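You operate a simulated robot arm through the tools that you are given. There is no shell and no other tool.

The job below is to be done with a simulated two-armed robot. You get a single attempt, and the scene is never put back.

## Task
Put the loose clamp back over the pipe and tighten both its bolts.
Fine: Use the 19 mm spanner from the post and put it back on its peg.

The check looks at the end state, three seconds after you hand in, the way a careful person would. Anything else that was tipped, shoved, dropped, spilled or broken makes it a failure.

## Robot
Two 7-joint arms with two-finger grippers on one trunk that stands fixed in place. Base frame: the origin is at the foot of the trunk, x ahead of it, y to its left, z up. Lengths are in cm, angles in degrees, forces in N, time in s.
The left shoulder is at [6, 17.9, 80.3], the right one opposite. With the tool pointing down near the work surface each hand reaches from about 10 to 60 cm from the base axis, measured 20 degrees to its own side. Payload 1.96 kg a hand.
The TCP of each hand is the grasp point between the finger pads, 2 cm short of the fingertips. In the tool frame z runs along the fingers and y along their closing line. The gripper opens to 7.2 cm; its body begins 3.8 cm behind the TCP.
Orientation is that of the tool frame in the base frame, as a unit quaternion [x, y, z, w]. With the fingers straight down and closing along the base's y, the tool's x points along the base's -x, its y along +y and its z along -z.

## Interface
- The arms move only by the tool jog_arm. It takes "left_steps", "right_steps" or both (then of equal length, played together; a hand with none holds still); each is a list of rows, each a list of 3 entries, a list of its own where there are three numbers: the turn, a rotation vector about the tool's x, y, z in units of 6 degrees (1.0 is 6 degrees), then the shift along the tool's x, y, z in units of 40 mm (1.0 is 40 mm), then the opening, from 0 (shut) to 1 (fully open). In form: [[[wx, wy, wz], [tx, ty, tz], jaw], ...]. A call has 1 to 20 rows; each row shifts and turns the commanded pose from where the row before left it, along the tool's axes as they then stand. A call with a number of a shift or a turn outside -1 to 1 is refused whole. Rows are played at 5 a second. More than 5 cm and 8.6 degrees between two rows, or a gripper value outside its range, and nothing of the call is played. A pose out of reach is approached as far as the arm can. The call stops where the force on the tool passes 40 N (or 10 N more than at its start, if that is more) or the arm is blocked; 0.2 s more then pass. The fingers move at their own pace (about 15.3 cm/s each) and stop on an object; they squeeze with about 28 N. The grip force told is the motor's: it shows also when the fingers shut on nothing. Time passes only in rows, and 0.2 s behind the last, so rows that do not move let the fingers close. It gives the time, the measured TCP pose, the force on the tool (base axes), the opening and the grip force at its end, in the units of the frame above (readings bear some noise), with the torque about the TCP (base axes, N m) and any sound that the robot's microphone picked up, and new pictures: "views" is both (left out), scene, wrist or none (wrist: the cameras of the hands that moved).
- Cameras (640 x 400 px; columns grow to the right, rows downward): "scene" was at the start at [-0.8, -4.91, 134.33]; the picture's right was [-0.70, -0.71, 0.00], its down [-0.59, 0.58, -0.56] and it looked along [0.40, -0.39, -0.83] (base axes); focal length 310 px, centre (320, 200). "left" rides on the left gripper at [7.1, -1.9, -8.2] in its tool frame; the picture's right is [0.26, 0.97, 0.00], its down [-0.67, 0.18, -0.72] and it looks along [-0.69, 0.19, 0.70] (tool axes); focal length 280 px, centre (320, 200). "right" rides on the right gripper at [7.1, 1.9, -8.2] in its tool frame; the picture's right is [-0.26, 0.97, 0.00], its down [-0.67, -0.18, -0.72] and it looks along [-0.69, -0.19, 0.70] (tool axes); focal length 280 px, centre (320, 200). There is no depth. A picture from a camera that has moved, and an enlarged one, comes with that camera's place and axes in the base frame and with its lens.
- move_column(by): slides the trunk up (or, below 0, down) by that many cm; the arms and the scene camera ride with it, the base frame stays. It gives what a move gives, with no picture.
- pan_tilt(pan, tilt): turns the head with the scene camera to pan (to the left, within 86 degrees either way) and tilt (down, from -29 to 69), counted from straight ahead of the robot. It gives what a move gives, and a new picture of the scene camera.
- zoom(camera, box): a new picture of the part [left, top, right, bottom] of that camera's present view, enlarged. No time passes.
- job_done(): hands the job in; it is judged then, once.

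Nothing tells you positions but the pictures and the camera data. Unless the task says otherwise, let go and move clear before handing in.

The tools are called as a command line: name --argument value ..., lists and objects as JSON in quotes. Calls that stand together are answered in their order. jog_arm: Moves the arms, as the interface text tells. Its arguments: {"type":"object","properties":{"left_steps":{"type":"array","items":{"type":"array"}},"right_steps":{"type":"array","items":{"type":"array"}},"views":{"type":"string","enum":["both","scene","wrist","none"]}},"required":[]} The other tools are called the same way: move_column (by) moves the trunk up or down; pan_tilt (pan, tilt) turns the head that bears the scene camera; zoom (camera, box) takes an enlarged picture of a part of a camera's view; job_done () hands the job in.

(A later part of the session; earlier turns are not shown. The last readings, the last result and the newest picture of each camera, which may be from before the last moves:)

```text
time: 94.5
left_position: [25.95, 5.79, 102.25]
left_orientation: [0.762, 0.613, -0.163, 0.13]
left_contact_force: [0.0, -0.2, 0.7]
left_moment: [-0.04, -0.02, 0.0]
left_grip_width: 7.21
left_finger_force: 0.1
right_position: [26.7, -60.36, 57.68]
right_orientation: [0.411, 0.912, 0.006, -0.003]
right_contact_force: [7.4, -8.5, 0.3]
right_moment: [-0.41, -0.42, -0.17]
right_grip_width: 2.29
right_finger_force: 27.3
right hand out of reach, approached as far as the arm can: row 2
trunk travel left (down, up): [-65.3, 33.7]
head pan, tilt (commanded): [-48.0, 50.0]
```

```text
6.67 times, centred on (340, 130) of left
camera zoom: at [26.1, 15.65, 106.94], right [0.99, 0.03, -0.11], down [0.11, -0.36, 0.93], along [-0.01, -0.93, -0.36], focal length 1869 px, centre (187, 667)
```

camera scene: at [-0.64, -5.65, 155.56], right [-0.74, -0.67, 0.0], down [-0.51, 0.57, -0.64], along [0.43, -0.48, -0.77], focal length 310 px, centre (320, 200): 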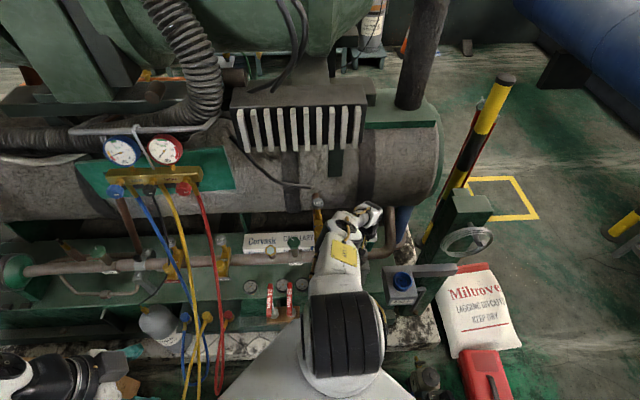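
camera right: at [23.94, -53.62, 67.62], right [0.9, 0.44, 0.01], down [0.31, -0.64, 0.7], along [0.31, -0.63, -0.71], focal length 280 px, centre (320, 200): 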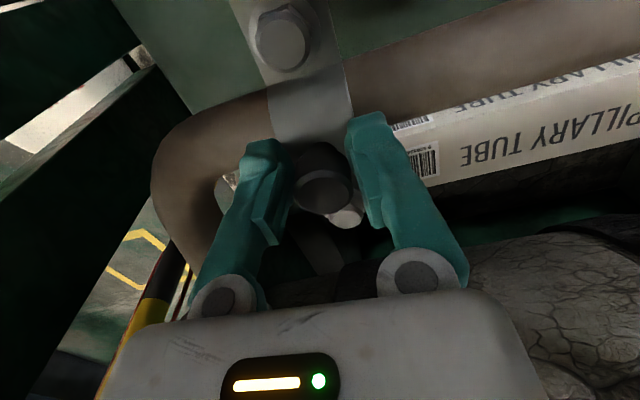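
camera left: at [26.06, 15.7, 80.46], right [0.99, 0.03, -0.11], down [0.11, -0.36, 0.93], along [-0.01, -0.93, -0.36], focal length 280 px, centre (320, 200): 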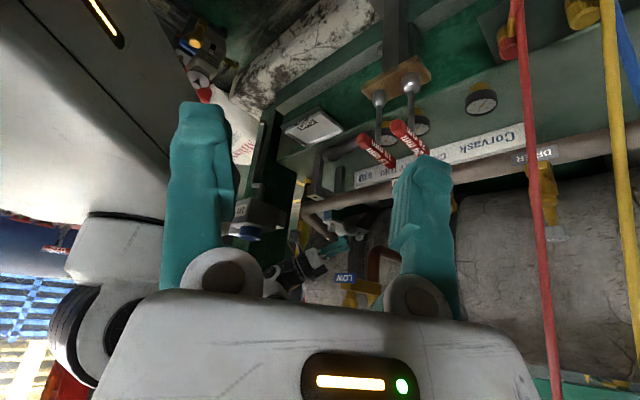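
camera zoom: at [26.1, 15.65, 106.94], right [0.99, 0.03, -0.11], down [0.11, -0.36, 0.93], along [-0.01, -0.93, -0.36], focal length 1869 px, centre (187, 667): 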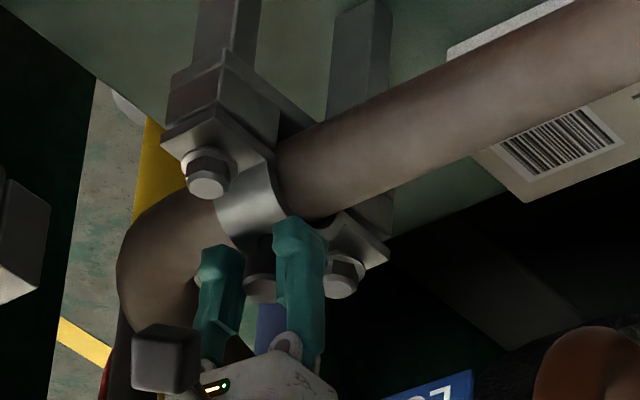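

The arm is again at its reach limit and pulling the clamp outward. I'll lift, lower the trunk a bit to regain reach, and re-approach.

jog_arm --right_steps '[[[0, 0, 0], [0, 0, -0.5], 0.05], [[0, 0, 0], [0, 0, -0.6], 0.05], [[0, 0, 0], [-0.13, 0, 0], 0.05], [[0, 0, 0], [0, 0, 0], 0.05]]' --views "none"

move_column --by -3

zoom --camera "left" --box '[300, 90, 390, 160]'

```text
time: 95.5
left_position: [25.84, 5.87, 102.37]
left_orientation: [0.762, 0.613, -0.164, 0.13]
left_contact_force: [0.6, -0.2, -0.3]
left_moment: [-0.01, 0.0, 0.0]
left_grip_width: 7.24
left_finger_force: 0.1
right_position: [26.98, -60.74, 62.1]
right_orientation: [0.412, 0.911, 0.007, -0.004]
right_contact_force: [0.6, 0.1, -2.3]
right_moment: [0.0, 0.01, 0.02]
right_grip_width: 2.23
right_finger_force: 27.8
trunk travel left (down, up): [-65.3, 33.7]
head pan, tilt (commanded): [-48.0, 50.0]
```

```text
time: 96.2
left_position: [25.98, 5.79, 99.31]
left_orientation: [0.761, 0.614, -0.161, 0.131]
left_contact_force: [0.2, -1.1, -0.3]
left_moment: [0.02, 0.0, 0.0]
left_grip_width: 7.22
left_finger_force: 0.0
right_position: [26.94, -60.82, 59.08]
right_orientation: [0.412, 0.911, 0.007, -0.005]
right_contact_force: [-0.2, 0.0, -2.9]
right_moment: [0.04, 0.01, 0.02]
right_grip_width: 2.25
right_finger_force: 28.0
trunk travel left (down, up): [-62.3, 36.7]
head pan, tilt (commanded): [-48.0, 50.0]
```

```text
5.71 times, centred on (345, 125) of left
camera zoom: at [26.03, 15.7, 103.94], right [0.99, 0.03, -0.11], down [0.11, -0.36, 0.93], along [-0.01, -0.93, -0.36], focal length 1602 px, centre (177, 629)
```

zoom: 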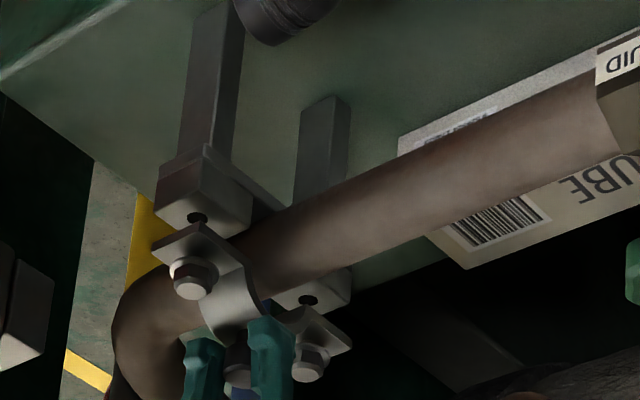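

zoom --camera "left" --box '[320, 120, 375, 155]'

zoom --camera "right" --box '[160, 0, 480, 200]'

```text
11.43 times, centred on (348, 138) of left
camera zoom: at [26.03, 15.7, 103.94], right [0.99, 0.03, -0.11], down [0.11, -0.36, 0.93], along [-0.01, -0.93, -0.36], focal length 3204 px, centre (6, 914)
```

zoom: 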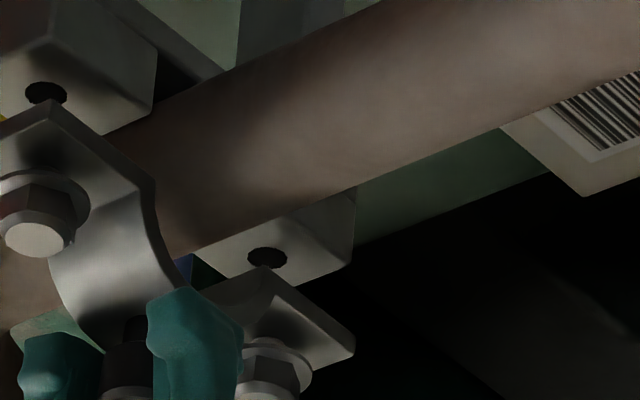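

```text
2.00 times, centred on (320, 100) of right
camera zoom: at [23.61, -54.24, 67.25], right [0.9, 0.44, 0.01], down [0.31, -0.64, 0.7], along [0.31, -0.63, -0.71], focal length 561 px, centre (320, 400)
```

zoom: 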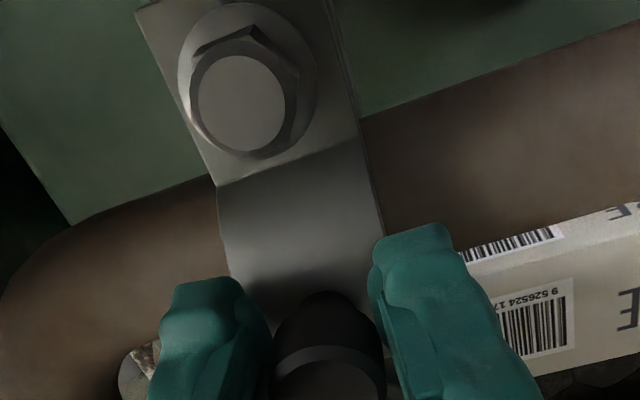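

The clamp has turned slightly in the grip: bolt B is ~0.5 cm left of its hole while A is right on. Rotating ~4° clockwise and shifting 0.2 cm right, then re-checking.

jog_arm --right_steps '[[[0, 0, 0.65], [0, -0.045, 0], 0.05], [[0, 0, 0], [0, 0, 0], 0.05]]' --views "none"

zoom --camera "left" --box '[320, 120, 375, 155]'

```text
time: 96.8
left_position: [25.98, 5.78, 99.32]
left_orientation: [0.761, 0.614, -0.163, 0.13]
left_contact_force: [-0.7, -0.2, 0.2]
left_moment: [-0.01, -0.01, -0.01]
left_grip_width: 7.21
left_finger_force: 0.0
right_position: [26.75, -60.94, 59.02]
right_orientation: [0.443, 0.896, 0.007, -0.004]
right_contact_force: [-0.6, -0.1, -3.4]
right_moment: [0.02, 0.03, -0.03]
right_grip_width: 2.24
right_finger_force: 28.0
trunk travel left (down, up): [-62.3, 36.7]
head pan, tilt (commanded): [-48.0, 50.0]
```

```text
11.43 times, centred on (348, 138) of left
camera zoom: at [26.05, 15.69, 103.94], right [0.99, 0.03, -0.11], down [0.11, -0.36, 0.93], along [-0.01, -0.93, -0.36], focal length 3204 px, centre (6, 914)
```

zoom: 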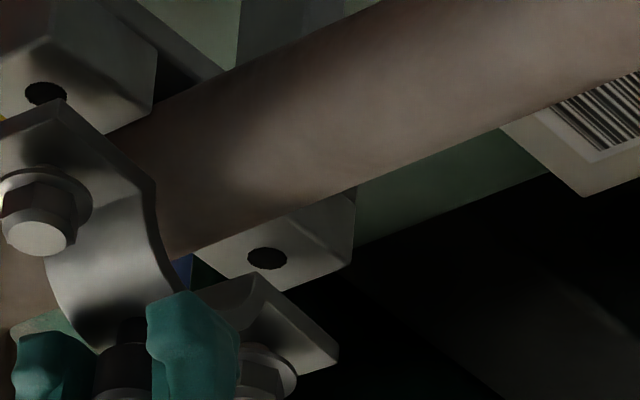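

Both bolts are now within ~0.2 cm of their holes. Lowering.

jog_arm --right_steps '[[[0, 0, 0], [0, 0, 0.2], 0.05], [[0, 0, 0], [0, 0, 0.2], 0.05]]' --views "none"

zoom --camera "left" --box '[310, 110, 375, 155]'

```text
time: 97.4
left_position: [25.97, 5.71, 99.3]
left_orientation: [0.761, 0.615, -0.162, 0.13]
left_contact_force: [-0.7, -0.9, -0.7]
left_moment: [0.0, -0.01, -0.01]
left_grip_width: 7.21
left_finger_force: 0.1
right_position: [26.79, -60.8, 57.36]
right_orientation: [0.442, 0.897, 0.006, -0.004]
right_contact_force: [-0.8, 0.9, -2.9]
right_moment: [0.07, 0.08, 0.04]
right_grip_width: 2.25
right_finger_force: 27.6
trunk travel left (down, up): [-62.3, 36.7]
head pan, tilt (commanded): [-48.0, 50.0]
```

```text
8.89 times, centred on (342, 132) of left
camera zoom: at [26.03, 15.69, 103.94], right [0.99, 0.03, -0.11], down [0.11, -0.36, 0.93], along [-0.01, -0.93, -0.36], focal length 2492 px, centre (120, 800)
```

zoom: 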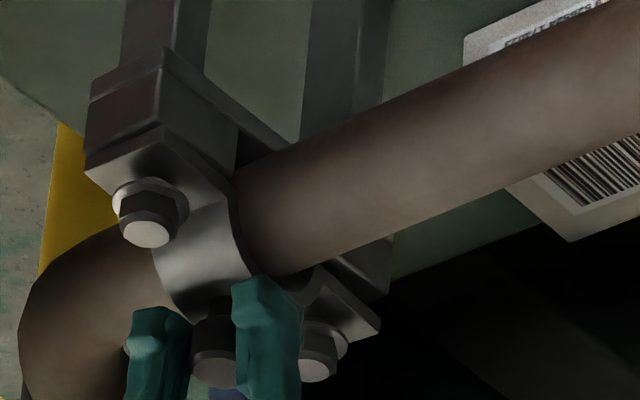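

jog_arm --right_steps '[[[0, 0, 0], [0, 0, 0.06], 0.05], [[0, 0, 0], [0, 0, 0.06], 0.05]]' --views "none"

zoom --camera "left" --box '[310, 110, 375, 155]'

```text
time: 98.0
left_position: [25.87, 5.73, 99.42]
left_orientation: [0.761, 0.614, -0.162, 0.131]
left_contact_force: [0.0, 0.5, 0.6]
left_moment: [0.0, -0.01, -0.01]
left_grip_width: 7.21
left_finger_force: 0.0
right_position: [26.69, -60.95, 57.03]
right_orientation: [0.443, 0.897, 0.007, -0.003]
right_contact_force: [0.6, -3.2, 8.0]
right_moment: [0.24, 0.21, 0.04]
right_grip_width: 2.22
right_finger_force: 27.7
trunk travel left (down, up): [-62.3, 36.7]
head pan, tilt (commanded): [-48.0, 50.0]
```

```text
8.89 times, centred on (342, 132) of left
camera zoom: at [26.0, 15.76, 103.95], right [0.99, 0.03, -0.11], down [0.11, -0.36, 0.93], along [-0.01, -0.93, -0.36], focal length 2492 px, centre (120, 800)
```

zoom: 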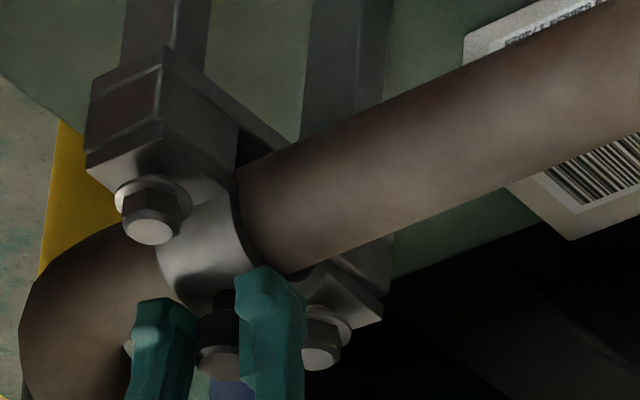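

Seated (8 N reaction), flange lined up with the lug. Releasing and rising.

jog_arm --right_steps '[[[0, 0, 0], [0, 0, -0.03], 0.05], [[0, 0, 0], [0, 0, 0], 0.3], [[0, 0, 0], [0, 0, 0], 0.5], [[0, 0, 0], [0, 0, 0], 0.6], [[0, 0, 0], [0, 0, -0.4], 0.6], [[0, 0, 0], [0, 0, -0.7], 0.6], [[0, 0, 0], [0, 0, -0.7], 0.6]]' --views "both"

zoom --camera "left" --box '[310, 110, 375, 155]'

zoom --camera "right" --box '[200, 40, 440, 200]'

```text
time: 99.6
left_position: [25.94, 5.86, 99.34]
left_orientation: [0.761, 0.614, -0.162, 0.13]
left_contact_force: [0.4, 0.4, -0.1]
left_moment: [0.01, 0.0, 0.0]
left_grip_width: 7.23
left_finger_force: 0.0
right_position: [26.86, -60.97, 64.25]
right_orientation: [0.442, 0.897, 0.007, -0.005]
right_contact_force: [0.1, -0.9, -0.7]
right_moment: [-0.02, -0.02, -0.01]
right_grip_width: 4.32
right_finger_force: 0.0
trunk travel left (down, up): [-62.3, 36.7]
head pan, tilt (commanded): [-48.0, 50.0]
camera scene: at [-0.72, -5.59, 152.56], right [-0.74, -0.67, 0.0], down [-0.51, 0.57, -0.64], along [0.43, -0.48, -0.77], focal length 310 px, centre (320, 200)
camera right: at [23.99, -54.16, 72.52], right [0.93, 0.38, 0.0], down [0.27, -0.66, 0.7], along [0.27, -0.65, -0.71], focal length 280 px, centre (320, 200)
```

scene: 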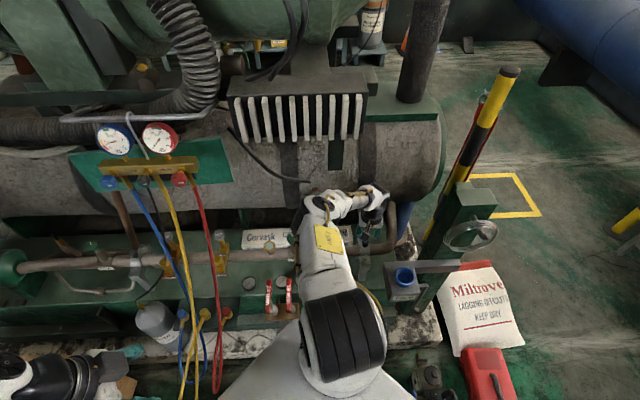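
right: 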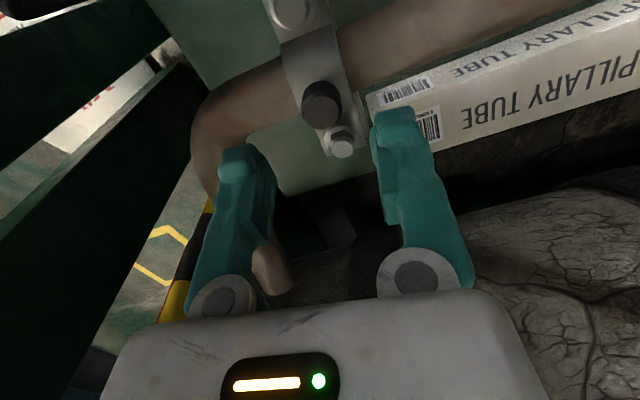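

```text
8.89 times, centred on (342, 132) of left
camera zoom: at [26.03, 15.75, 103.93], right [0.99, 0.03, -0.11], down [0.11, -0.36, 0.93], along [-0.01, -0.93, -0.36], focal length 2492 px, centre (120, 800)
```

zoom: 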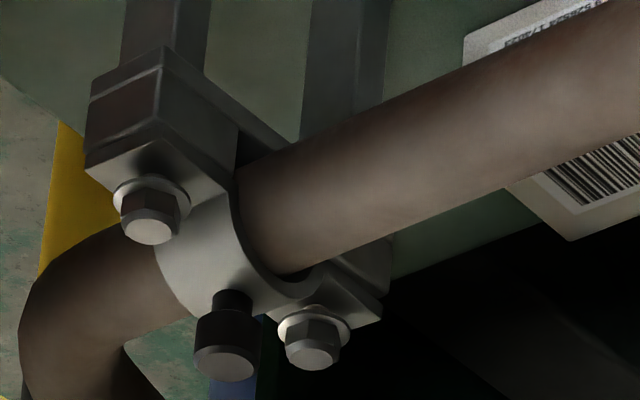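

```text
2.50 times, centred on (320, 120) of right
camera zoom: at [23.99, -54.16, 72.52], right [0.93, 0.38, 0.0], down [0.27, -0.66, 0.7], along [0.27, -0.65, -0.71], focal length 701 px, centre (320, 400)
```

zoom: 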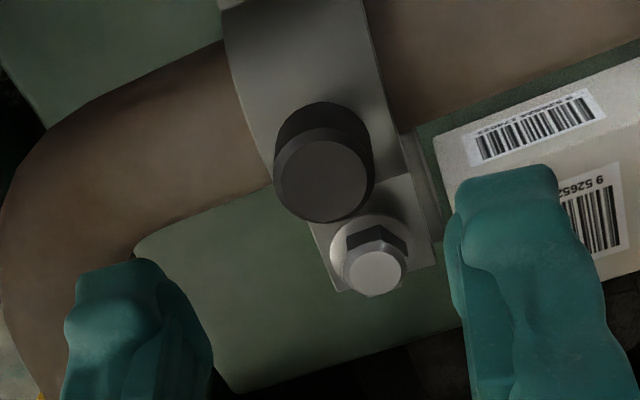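

The clamp is flush on both lugs with the bolts over the holes. Next the spanner: I'll rise, turn square, and retreat from the machine before going for the 19 mm T-handle.

jog_arm --right_steps '[[[0, 0, 0], [0, 0, -0.9], 0.6], [[0, 0, 0], [0, 0, -0.9], 0.6], [[0, 0, 0], [0, 0, -0.9], 0.6], [[0, 0, -0.65], [0.5, 0, 0], 0.6], [[0, 0, -0.65], [0.8, 0, 0], 0.6], [[0, 0, 0], [0.9, 0, 0], 0.6], [[0, 0, 0], [0.9, 0, 0], 0.6], [[0, 0, 0], [0.9, 0, 0], 0.6]]' --views "both"

```text
time: 101.4
left_position: [25.82, 5.81, 99.35]
left_orientation: [0.761, 0.614, -0.161, 0.131]
left_contact_force: [0.5, 0.7, -0.3]
left_moment: [-0.01, -0.01, -0.03]
left_grip_width: 7.19
left_finger_force: 0.0
right_position: [15.75, -49.62, 75.32]
right_orientation: [0.38, 0.925, 0.008, -0.003]
right_contact_force: [-0.7, 0.4, -0.2]
right_moment: [0.0, 0.02, -0.02]
right_grip_width: 4.32
right_finger_force: 0.1
trunk travel left (down, up): [-62.3, 36.7]
head pan, tilt (commanded): [-48.0, 50.0]
camera scene: at [-0.77, -5.59, 152.56], right [-0.74, -0.67, 0.0], down [-0.51, 0.57, -0.64], along [0.43, -0.48, -0.77], focal length 310 px, centre (320, 200)
camera right: at [11.99, -43.17, 83.61], right [0.86, 0.5, 0.01], down [0.35, -0.62, 0.71], along [0.36, -0.61, -0.71], focal length 280 px, centre (320, 200)
```

scene: 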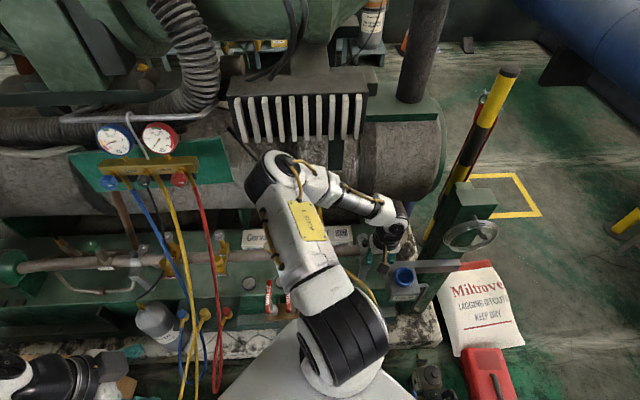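
right: 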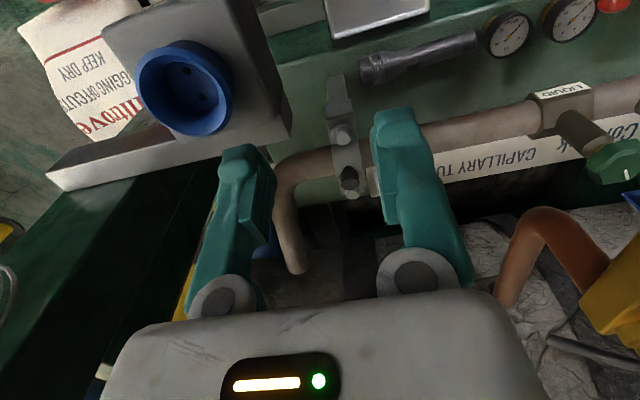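

jog_arm --right_steps '[[[0, 0, 0], [0, 0.9, 0], 0.8], [[0, 0, 0], [0, 0.9, 0], 0.8], [[0, 0, 0], [0, 0.9, 0], 0.8], [[0, 0, 0], [0, 0.9, 0], 0.8], [[0, 0, 0], [0, 0.9, 0], 0.8]]' --views "both"

```text
time: 102.6
left_position: [25.93, 5.8, 99.42]
left_orientation: [0.761, 0.614, -0.162, 0.131]
left_contact_force: [-0.4, 0.1, -0.5]
left_moment: [0.0, 0.01, 0.0]
left_grip_width: 7.2
left_finger_force: 0.1
right_position: [28.48, -36.74, 75.62]
right_orientation: [0.38, 0.925, 0.006, -0.004]
right_contact_force: [0.9, -0.2, -0.3]
right_moment: [-0.04, -0.04, 0.04]
right_grip_width: 5.79
right_finger_force: 0.1
trunk travel left (down, up): [-62.3, 36.7]
head pan, tilt (commanded): [-48.0, 50.0]
camera scene: at [-0.68, -5.55, 152.56], right [-0.74, -0.67, 0.0], down [-0.51, 0.57, -0.64], along [0.43, -0.48, -0.77], focal length 310 px, centre (320, 200)
camera right: at [24.8, -30.4, 83.79], right [0.87, 0.5, 0.01], down [0.35, -0.62, 0.71], along [0.36, -0.61, -0.71], focal length 280 px, centre (320, 200)
```

scene: 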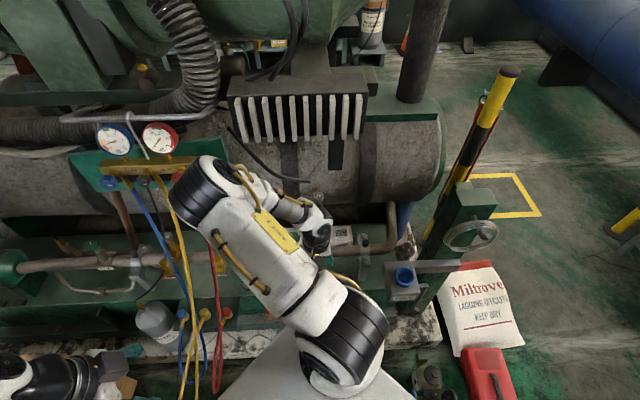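
right: 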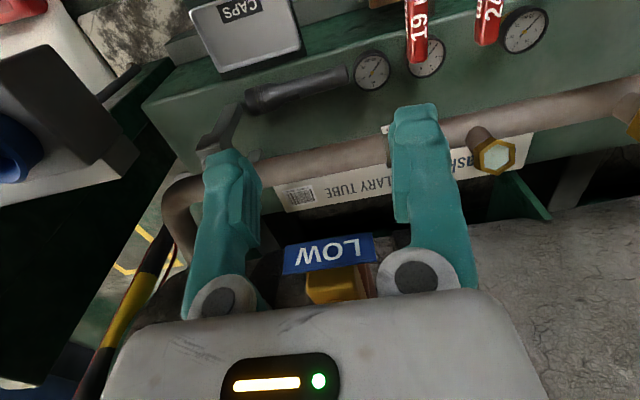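

The path is clear (hoses are well beyond). Continuing left to above the 19 mm handle.

jog_arm --right_steps '[[[0, 0, 0], [0.3, 0.8, 0], 1], [[0, 0, 0], [0.3, 0.8, 0], 1], [[0, 0, 0], [0.4, 0.6, 0], 1]]' --views "both"

zoom --camera "right" --box '[200, 0, 480, 180]'

```text
time: 103.4
left_position: [25.97, 5.77, 99.26]
left_orientation: [0.761, 0.614, -0.162, 0.13]
left_contact_force: [-1.0, -0.7, 0.3]
left_moment: [-0.01, 0.01, 0.01]
left_grip_width: 7.2
left_finger_force: 0.1
right_position: [31.83, -27.62, 75.7]
right_orientation: [0.381, 0.924, 0.007, -0.005]
right_contact_force: [-0.7, -0.1, 0.4]
right_moment: [0.0, -0.01, 0.02]
right_grip_width: 7.22
right_finger_force: 0.1
trunk travel left (down, up): [-62.3, 36.7]
head pan, tilt (commanded): [-48.0, 50.0]
camera scene: at [-0.73, -5.54, 152.56], right [-0.74, -0.67, 0.0], down [-0.51, 0.57, -0.64], along [0.43, -0.48, -0.77], focal length 310 px, centre (320, 200)
camera right: at [28.18, -21.31, 83.91], right [0.87, 0.5, 0.01], down [0.35, -0.62, 0.71], along [0.36, -0.61, -0.71], focal length 280 px, centre (320, 200)
```

scene: 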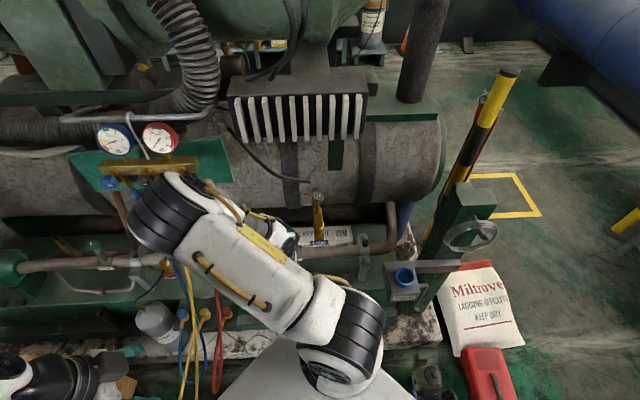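
right: 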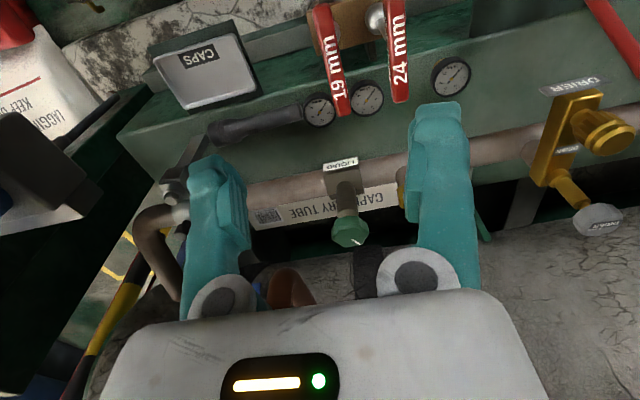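

```text
2.22 times, centred on (340, 90) of right
camera zoom: at [28.18, -21.31, 83.91], right [0.87, 0.5, 0.01], down [0.35, -0.62, 0.71], along [0.36, -0.61, -0.71], focal length 623 px, centre (276, 444)
```

zoom: 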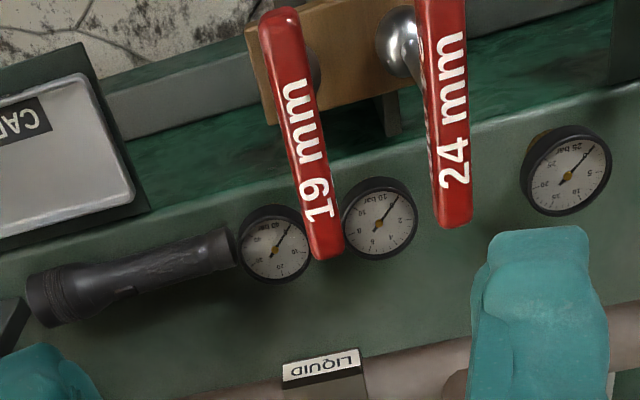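

The tin and flashlight look undisturbed. The 19 mm handle: centre (46.7, 3.57), along n, top z≈51.3. I'll level the hand, centre over the handle and lower with the trunk.

jog_arm --right_steps '[[[0.113, -0.113, 0], [-0.58, 0.08, 0], 0.7], [[0, 0, 0], [-0.58, 0.07, 0], 0.7], [[0, 0, 0], [0, 0, 0], 0.7]]' --views "none"

move_column --by -16

jog_arm --right_steps '[[[0, 0, 0], [0, 0, 0], 0.7]]' --views "both"

```text
time: 104.2
left_position: [25.91, 5.75, 99.38]
left_orientation: [0.761, 0.615, -0.161, 0.131]
left_contact_force: [0.7, 0.1, -0.5]
left_moment: [-0.03, 0.01, -0.01]
left_grip_width: 7.23
left_finger_force: 0.0
right_position: [35.54, -30.5, 75.55]
right_orientation: [0.38, 0.925, 0.0, 0.0]
right_contact_force: [0.4, -0.1, 0.3]
right_moment: [0.0, -0.01, -0.02]
right_grip_width: 5.05
right_finger_force: 0.0
trunk travel left (down, up): [-62.3, 36.7]
head pan, tilt (commanded): [-48.0, 50.0]
```

```text
time: 106.1
left_position: [25.91, 5.8, 83.21]
left_orientation: [0.762, 0.614, -0.162, 0.131]
left_contact_force: [-0.3, 0.1, 0.4]
left_moment: [0.01, 0.01, 0.06]
left_grip_width: 7.22
left_finger_force: 0.1
right_position: [35.66, -30.63, 59.59]
right_orientation: [0.38, 0.925, -0.001, 0.0]
right_contact_force: [0.4, 0.4, 0.5]
right_moment: [0.02, -0.04, 0.01]
right_grip_width: 5.05
right_finger_force: 0.1
trunk travel left (down, up): [-46.3, 52.7]
head pan, tilt (commanded): [-48.0, 50.0]
```

```text
time: 106.5
left_position: [25.91, 5.75, 83.25]
left_orientation: [0.761, 0.615, -0.161, 0.131]
left_contact_force: [0.4, -0.7, 0.0]
left_moment: [0.02, 0.0, -0.01]
left_grip_width: 7.17
left_finger_force: 0.1
right_position: [35.59, -30.4, 59.64]
right_orientation: [0.381, 0.925, -0.001, 0.0]
right_contact_force: [0.3, 0.0, 0.2]
right_moment: [-0.02, 0.01, -0.01]
right_grip_width: 5.03
right_finger_force: 0.0
trunk travel left (down, up): [-46.3, 52.7]
head pan, tilt (commanded): [-48.0, 50.0]
camera scene: at [-0.71, -5.63, 136.56], right [-0.74, -0.67, 0.0], down [-0.51, 0.57, -0.64], along [0.43, -0.48, -0.77], focal length 310 px, centre (320, 200)
camera right: at [31.86, -24.1, 67.74], right [0.87, 0.5, 0.0], down [0.35, -0.6, 0.72], along [0.36, -0.62, -0.7], focal length 280 px, centre (320, 200)
```

scene: 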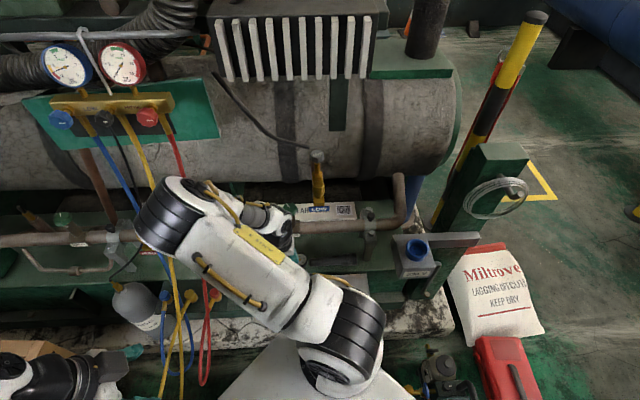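
right: 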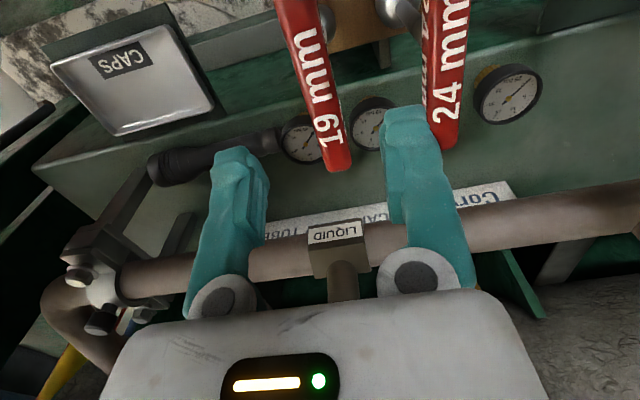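

Handle is at t≈3.35; nudging 0.3 cm right and lowering around the handle.

jog_arm --right_steps '[[[0, 0, 0], [0, -0.08, 0.6], 0.7], [[0, 0, 0], [0, 0, 0.6], 0.7], [[0, 0, 0], [0, 0, 0.5], 0.7]]' --views "wrist"

```text
time: 107.3
left_position: [25.9, 5.72, 83.36]
left_orientation: [0.761, 0.614, -0.163, 0.13]
left_contact_force: [-0.4, 0.7, 0.4]
left_moment: [-0.03, -0.02, -0.02]
left_grip_width: 7.21
left_finger_force: 0.1
right_position: [35.46, -30.68, 52.6]
right_orientation: [0.38, 0.925, -0.001, 0.0]
right_contact_force: [-0.4, -0.2, 0.3]
right_moment: [-0.01, 0.01, 0.04]
right_grip_width: 5.03
right_finger_force: 0.1
trunk travel left (down, up): [-46.3, 52.7]
head pan, tilt (commanded): [-48.0, 50.0]
camera right: at [31.68, -24.36, 60.83], right [0.87, 0.5, 0.0], down [0.35, -0.6, 0.72], along [0.36, -0.62, -0.7], focal length 280 px, centre (320, 200)
```

right: 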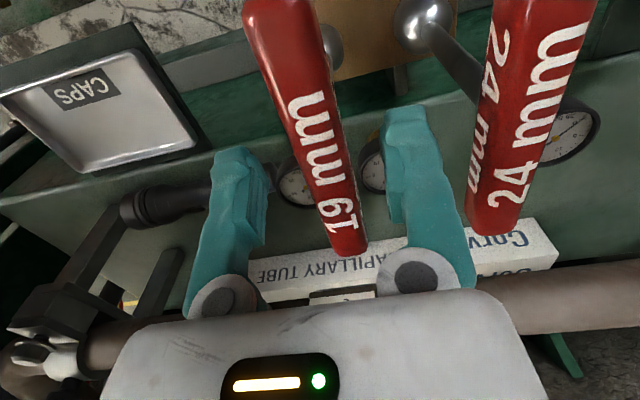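

jog_arm --right_steps '[[[0, 0, 0], [0, 0.06, 0.3], 0.7], [[0, 0, 0], [0, 0, 0.28], 0.7], [[0, 0, 0], [0, 0, 0], 0.5], [[0, 0, 0], [0, 0, 0], 0.3], [[0, 0, 0], [0, 0, 0], 0.1], [[0, 0, 0], [0, 0, 0], 0.1]]' --views "wrist"

```text
time: 108.7
left_position: [25.87, 5.68, 83.38]
left_orientation: [0.762, 0.614, -0.161, 0.13]
left_contact_force: [-0.1, -0.3, 0.7]
left_moment: [-0.03, -0.01, 0.01]
left_grip_width: 7.21
left_finger_force: 0.1
right_position: [35.63, -30.78, 50.41]
right_orientation: [0.38, 0.925, -0.001, 0.0]
right_contact_force: [0.0, -0.5, 0.3]
right_moment: [-0.01, 0.0, -0.01]
right_grip_width: 1.08
right_finger_force: 28.1
trunk travel left (down, up): [-46.3, 52.7]
head pan, tilt (commanded): [-48.0, 50.0]
camera right: at [31.85, -24.22, 58.56], right [0.87, 0.5, 0.0], down [0.35, -0.6, 0.72], along [0.36, -0.62, -0.7], focal length 280 px, centre (320, 200)
```

right: 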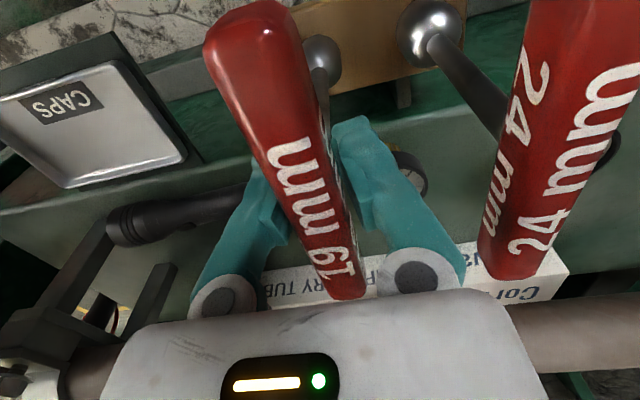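

Gripped (1.08 cm wide handle, 28 N). Lifting slowly to draw the spanner off its peg.

jog_arm --right_steps '[[[0, 0, 0], [0, 0, -0.15], 0.05], [[0, 0, 0], [0, 0, -0.15], 0.05], [[0, 0, 0], [0, 0, -0.2], 0.05]]' --views "both"

zoom --camera "left" --box '[300, 60, 480, 200]'

```text
time: 109.5
left_position: [25.99, 5.82, 83.34]
left_orientation: [0.761, 0.614, -0.162, 0.131]
left_contact_force: [0.1, 0.7, -0.1]
left_moment: [0.0, 0.02, -0.01]
left_grip_width: 7.23
left_finger_force: 0.0
right_position: [35.57, -30.63, 52.39]
right_orientation: [0.38, 0.925, -0.001, -0.001]
right_contact_force: [0.0, -0.2, -2.5]
right_moment: [-0.01, -0.04, 0.03]
right_grip_width: 1.07
right_finger_force: 27.7
trunk travel left (down, up): [-46.3, 52.7]
head pan, tilt (commanded): [-48.0, 50.0]
camera scene: at [-0.71, -5.64, 136.56], right [-0.74, -0.67, 0.0], down [-0.51, 0.57, -0.64], along [0.43, -0.48, -0.77], focal length 310 px, centre (320, 200)
camera right: at [31.78, -24.21, 60.61], right [0.87, 0.5, 0.0], down [0.35, -0.6, 0.72], along [0.36, -0.62, -0.7], focal length 280 px, centre (320, 200)
```

scene: 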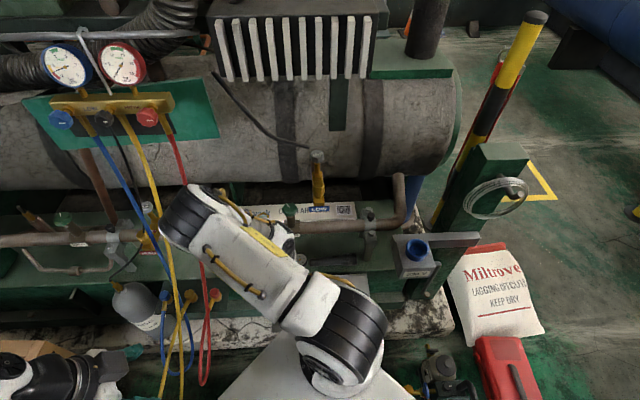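
right: 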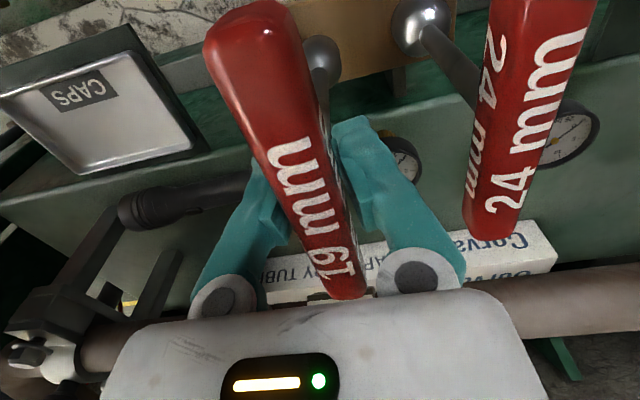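

```text
2.86 times, centred on (390, 130) of left
camera zoom: at [26.03, 15.72, 87.93], right [0.99, 0.03, -0.11], down [0.11, -0.36, 0.93], along [-0.01, -0.93, -0.36], focal length 801 px, centre (120, 400)
```

zoom: 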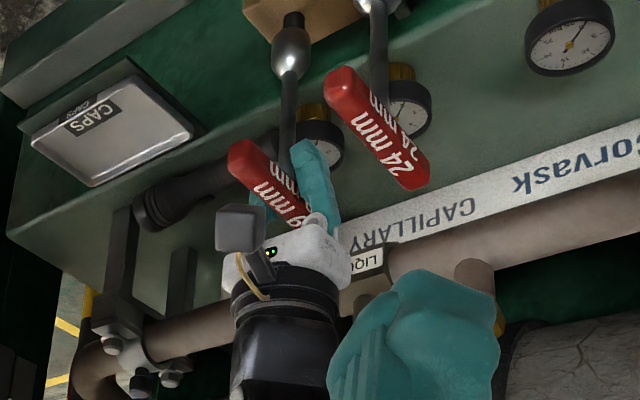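

The spanner is off its peg (the black peg is visible below the socket); handle-to-socket-bottom length ≈14 cm. Raising with the trunk and backing away before crossing to the clamp.

move_column --by 18

jog_arm --right_steps '[[[0, 0, 0], [0.6, 0, -0.3], 0.05], [[0, 0, 0], [0.6, 0, -0.3], 0.05], [[0, 0, 0], [0, -0.8, -0.2], 0.05], [[0, 0, 0], [0, -0.9, 0], 0.05], [[0, 0, 0], [0, -0.9, 0], 0.05], [[0, 0, 0], [0, -0.9, 0], 0.05]]' --views "both"

```text
time: 111.5
left_position: [25.9, 5.8, 101.42]
left_orientation: [0.761, 0.615, -0.162, 0.13]
left_contact_force: [-0.8, 0.2, 0.1]
left_moment: [0.0, -0.02, -0.01]
left_grip_width: 7.18
left_finger_force: 0.0
right_position: [35.59, -30.67, 70.46]
right_orientation: [0.381, 0.925, -0.001, -0.001]
right_contact_force: [0.3, -0.1, -2.3]
right_moment: [-0.05, -0.02, 0.01]
right_grip_width: 1.09
right_finger_force: 28.2
trunk travel left (down, up): [-64.3, 34.7]
head pan, tilt (commanded): [-48.0, 50.0]
```

```text
time: 112.9
left_position: [25.9, 5.7, 101.27]
left_orientation: [0.761, 0.614, -0.161, 0.13]
left_contact_force: [0.3, 0.0, 0.8]
left_moment: [0.01, -0.01, 0.0]
left_grip_width: 7.18
left_finger_force: 0.1
right_position: [22.38, -37.36, 73.54]
right_orientation: [0.38, 0.925, 0.0, 0.0]
right_contact_force: [0.0, -0.4, -1.9]
right_moment: [0.0, -0.02, -0.02]
right_grip_width: 1.08
right_finger_force: 27.6
trunk travel left (down, up): [-64.3, 34.7]
head pan, tilt (commanded): [-48.0, 50.0]
camera scene: at [-0.76, -5.78, 154.55], right [-0.74, -0.67, 0.0], down [-0.51, 0.57, -0.64], along [0.43, -0.48, -0.77], focal length 310 px, centre (320, 200)
camera right: at [18.53, -30.83, 81.69], right [0.86, 0.5, 0.0], down [0.35, -0.6, 0.71], along [0.36, -0.62, -0.7], focal length 280 px, centre (320, 200)
```

scene: 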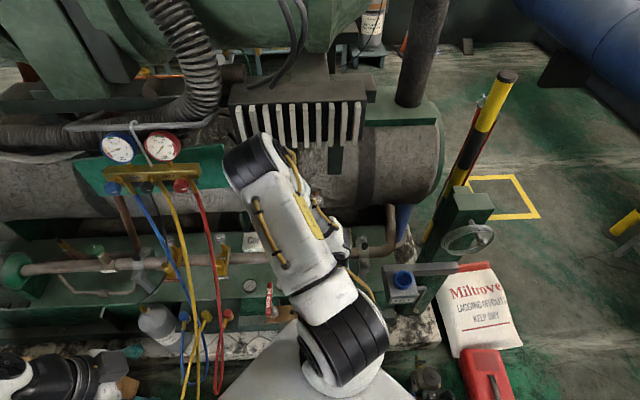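
right: 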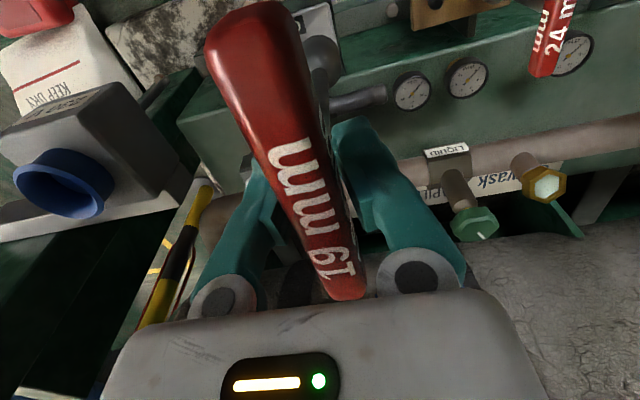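

jog_arm --right_steps '[[[0, 0, 0], [0, -0.84, 0], 0.05], [[0, 0, 0], [0, -0.84, 0], 0.05], [[0, 0, 0], [0, -0.84, 0], 0.05], [[0, 0, 0], [0, -0.82, 0], 0.05], [[0, 0, 0], [-0.9, 0, 0], 0.05], [[0, 0, 0], [-0.9, 0, 0], 0.05], [[0, 0, 0], [-0.9, 0, 0], 0.05]]' --views "both"

zoom --camera "left" --box '[280, 80, 400, 180]'

```text
time: 114.5
left_position: [26.03, 5.72, 101.39]
left_orientation: [0.761, 0.614, -0.162, 0.13]
left_contact_force: [-0.1, 0.6, 0.0]
left_moment: [-0.01, -0.01, 0.02]
left_grip_width: 7.22
left_finger_force: 0.0
right_position: [20.67, -54.3, 73.7]
right_orientation: [0.381, 0.925, -0.001, -0.001]
right_contact_force: [0.3, -0.4, -2.1]
right_moment: [-0.01, 0.01, 0.0]
right_grip_width: 1.07
right_finger_force: 28.3
trunk travel left (down, up): [-64.3, 34.7]
head pan, tilt (commanded): [-48.0, 50.0]
camera scene: at [-0.62, -5.7, 154.56], right [-0.74, -0.67, 0.0], down [-0.51, 0.57, -0.64], along [0.43, -0.48, -0.77], focal length 310 px, centre (320, 200)
camera right: at [16.84, -47.89, 81.84], right [0.87, 0.5, 0.0], down [0.35, -0.6, 0.71], along [0.36, -0.62, -0.7], focal length 280 px, centre (320, 200)
```

scene: 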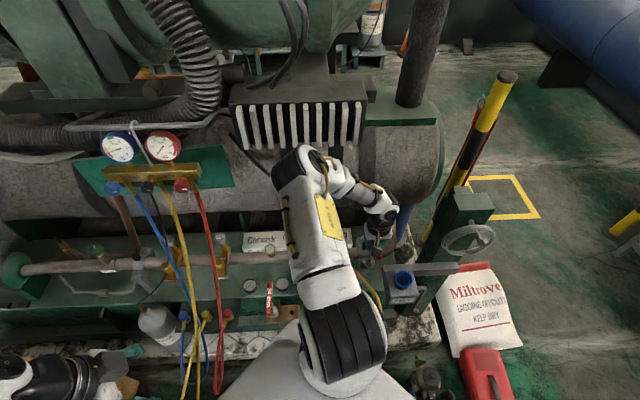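
right: 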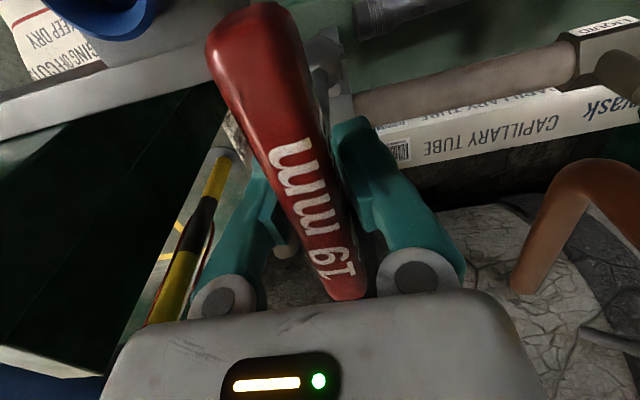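

```text
4.00 times, centred on (340, 130) of left
camera zoom: at [26.09, 15.67, 105.93], right [0.99, 0.03, -0.11], down [0.11, -0.36, 0.93], along [-0.01, -0.93, -0.36], focal length 1122 px, centre (240, 480)
```

zoom: 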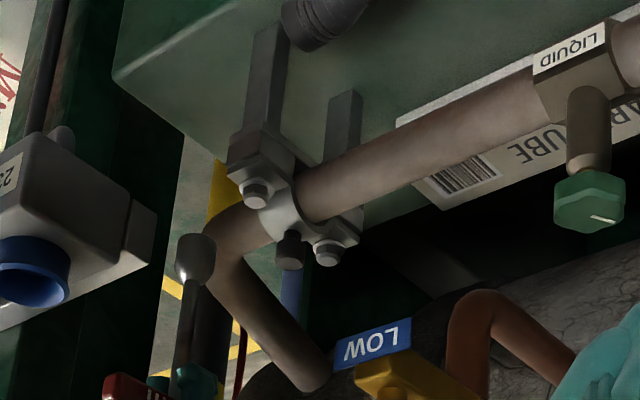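

The spanner hangs in front of bolt A. I'll check from the scene camera too, to get the second direction of alignment.

zoom --camera "scene" --box '[320, 200, 420, 290]'

zoom --camera "left" --box '[305, 100, 365, 145]'

zoom --camera "right" --box '[200, 0, 420, 140]'

```text
4.44 times, centred on (370, 245) of scene
camera zoom: at [-0.62, -5.7, 154.56], right [-0.74, -0.67, 0.0], down [-0.51, 0.57, -0.64], along [0.43, -0.48, -0.77], focal length 1379 px, centre (98, 0)
```

zoom: 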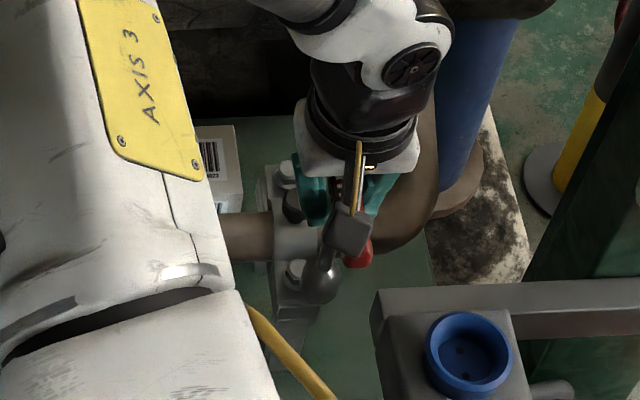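

```text
8.89 times, centred on (335, 122) of left
camera zoom: at [26.09, 15.67, 105.93], right [0.99, 0.03, -0.11], down [0.11, -0.36, 0.93], along [-0.01, -0.93, -0.36], focal length 2492 px, centre (187, 889)
```

zoom: 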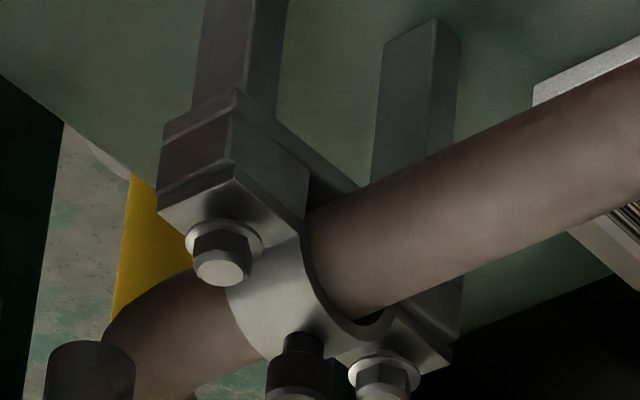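

```text
2.86 times, centred on (310, 70) of right
camera zoom: at [16.84, -47.89, 81.84], right [0.87, 0.5, 0.0], down [0.35, -0.6, 0.71], along [0.36, -0.62, -0.7], focal length 801 px, centre (349, 571)
```

zoom: 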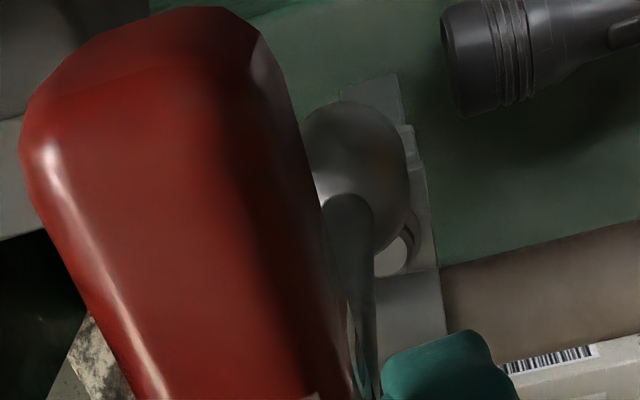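

Both views agree the socket must move about 5.7 cm toward the machine and 0.4 cm left to sit over bolt A. Moving there, then lowering to just above the bolt.

jog_arm --right_steps '[[[0, 0, 0], [-0.7, 0.05, 0], 0.05], [[0, 0, 0], [-0.7, 0.05, 0], 0.05], [[0, 0, 0], [0, 0, 0.5], 0.05], [[0, 0, 0], [0, 0, 0.4], 0.05]]' --views "none"

zoom --camera "scene" --box '[320, 200, 420, 290]'

zoom --camera "left" --box '[300, 100, 380, 155]'

```text
time: 115.5
left_position: [25.89, 5.68, 101.4]
left_orientation: [0.762, 0.614, -0.162, 0.13]
left_contact_force: [0.4, -0.4, 0.2]
left_moment: [-0.01, -0.01, -0.05]
left_grip_width: 7.21
left_finger_force: 0.0
right_position: [24.88, -57.93, 69.95]
right_orientation: [0.381, 0.925, -0.001, 0.0]
right_contact_force: [0.5, -0.4, -1.9]
right_moment: [0.0, -0.01, 0.01]
right_grip_width: 1.09
right_finger_force: 27.7
trunk travel left (down, up): [-64.3, 34.7]
head pan, tilt (commanded): [-48.0, 50.0]
```

```text
4.44 times, centred on (370, 245) of scene
camera zoom: at [-0.67, -5.7, 154.56], right [-0.74, -0.67, 0.0], down [-0.51, 0.57, -0.64], along [0.43, -0.48, -0.77], focal length 1379 px, centre (98, 0)
```

zoom: 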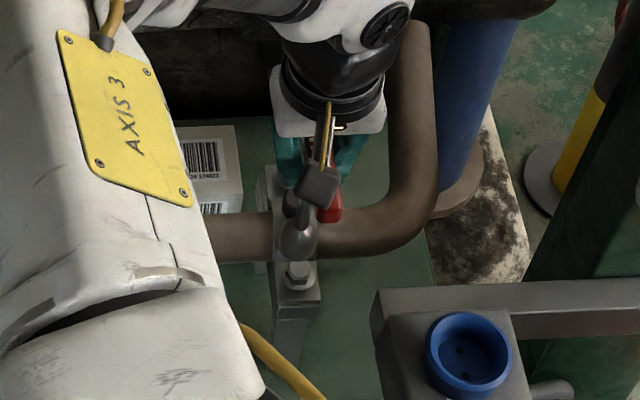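

```text
7.27 times, centred on (340, 128) of left
camera zoom: at [26.06, 15.68, 105.94], right [0.99, 0.03, -0.11], down [0.11, -0.36, 0.93], along [-0.01, -0.93, -0.36], focal length 2039 px, centre (174, 727)
```

zoom: 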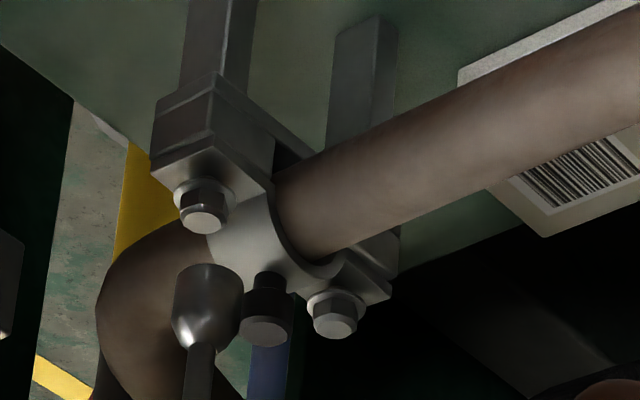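

jog_arm --right_steps '[[[0, 0, 0], [0.04, -0.11, 0], 0.05], [[0, 0, 0], [0, 0, 0.4], 0.05], [[0, 0, 0], [0, 0, 0], 0.05]]' --views "none"

zoom --camera "scene" --box '[340, 220, 410, 280]'

zoom --camera "left" --box '[310, 100, 375, 150]'

```text
time: 116.3
left_position: [25.92, 5.89, 101.34]
left_orientation: [0.761, 0.615, -0.162, 0.131]
left_contact_force: [-0.6, -0.6, 0.0]
left_moment: [0.01, -0.04, -0.02]
left_grip_width: 7.18
left_finger_force: 0.0
right_position: [24.38, -58.06, 68.41]
right_orientation: [0.38, 0.925, 0.0, -0.001]
right_contact_force: [0.2, 0.0, -1.3]
right_moment: [-0.01, 0.02, -0.01]
right_grip_width: 1.07
right_finger_force: 28.0
trunk travel left (down, up): [-64.3, 34.7]
head pan, tilt (commanded): [-48.0, 50.0]
```

```text
6.67 times, centred on (375, 250) of scene
camera zoom: at [-0.71, -5.64, 154.56], right [-0.74, -0.67, 0.0], down [-0.51, 0.57, -0.64], along [0.43, -0.48, -0.77], focal length 2068 px, centre (-47, -133)
```

zoom: 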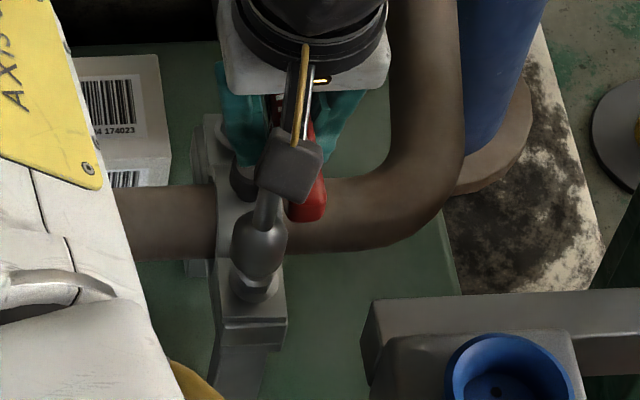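

```text
8.00 times, centred on (342, 125) of left
camera zoom: at [26.03, 15.72, 105.94], right [0.99, 0.03, -0.11], down [0.11, -0.36, 0.93], along [-0.01, -0.93, -0.36], focal length 2243 px, centre (140, 800)
```

zoom: 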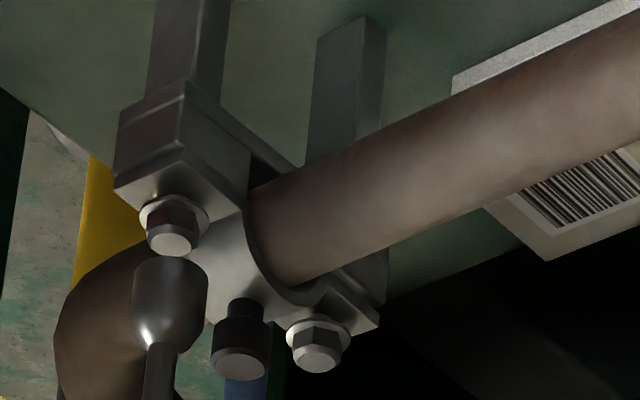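

Socket is centred over bolt A in both views, about 1.1 cm above it. Lowering to engage.

jog_arm --right_steps '[[[0, 0, 0], [0, 0, 0.2], 0.05], [[0, 0, 0], [0, 0, 0.1], 0.05], [[0, 0, 0], [0, 0, 0.05], 0.05]]' --views "none"

zoom --camera "left" --box '[310, 100, 375, 150]'

```text
time: 117.1
left_position: [25.97, 5.68, 101.34]
left_orientation: [0.761, 0.615, -0.162, 0.131]
left_contact_force: [-0.2, -0.3, -0.9]
left_moment: [0.01, 0.0, 0.0]
left_grip_width: 7.21
left_finger_force: 0.1
right_position: [24.52, -58.16, 67.17]
right_orientation: [0.381, 0.925, -0.001, 0.0]
right_contact_force: [-0.5, 0.6, -1.1]
right_moment: [0.02, 0.0, -0.03]
right_grip_width: 1.08
right_finger_force: 28.2
trunk travel left (down, up): [-64.3, 34.7]
head pan, tilt (commanded): [-48.0, 50.0]
```

```text
8.00 times, centred on (342, 125) of left
camera zoom: at [26.04, 15.69, 105.94], right [0.99, 0.03, -0.11], down [0.11, -0.36, 0.93], along [-0.01, -0.93, -0.36], focal length 2243 px, centre (140, 800)
```

zoom: 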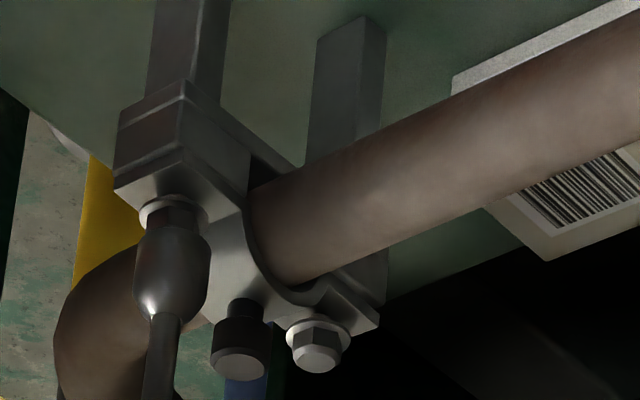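

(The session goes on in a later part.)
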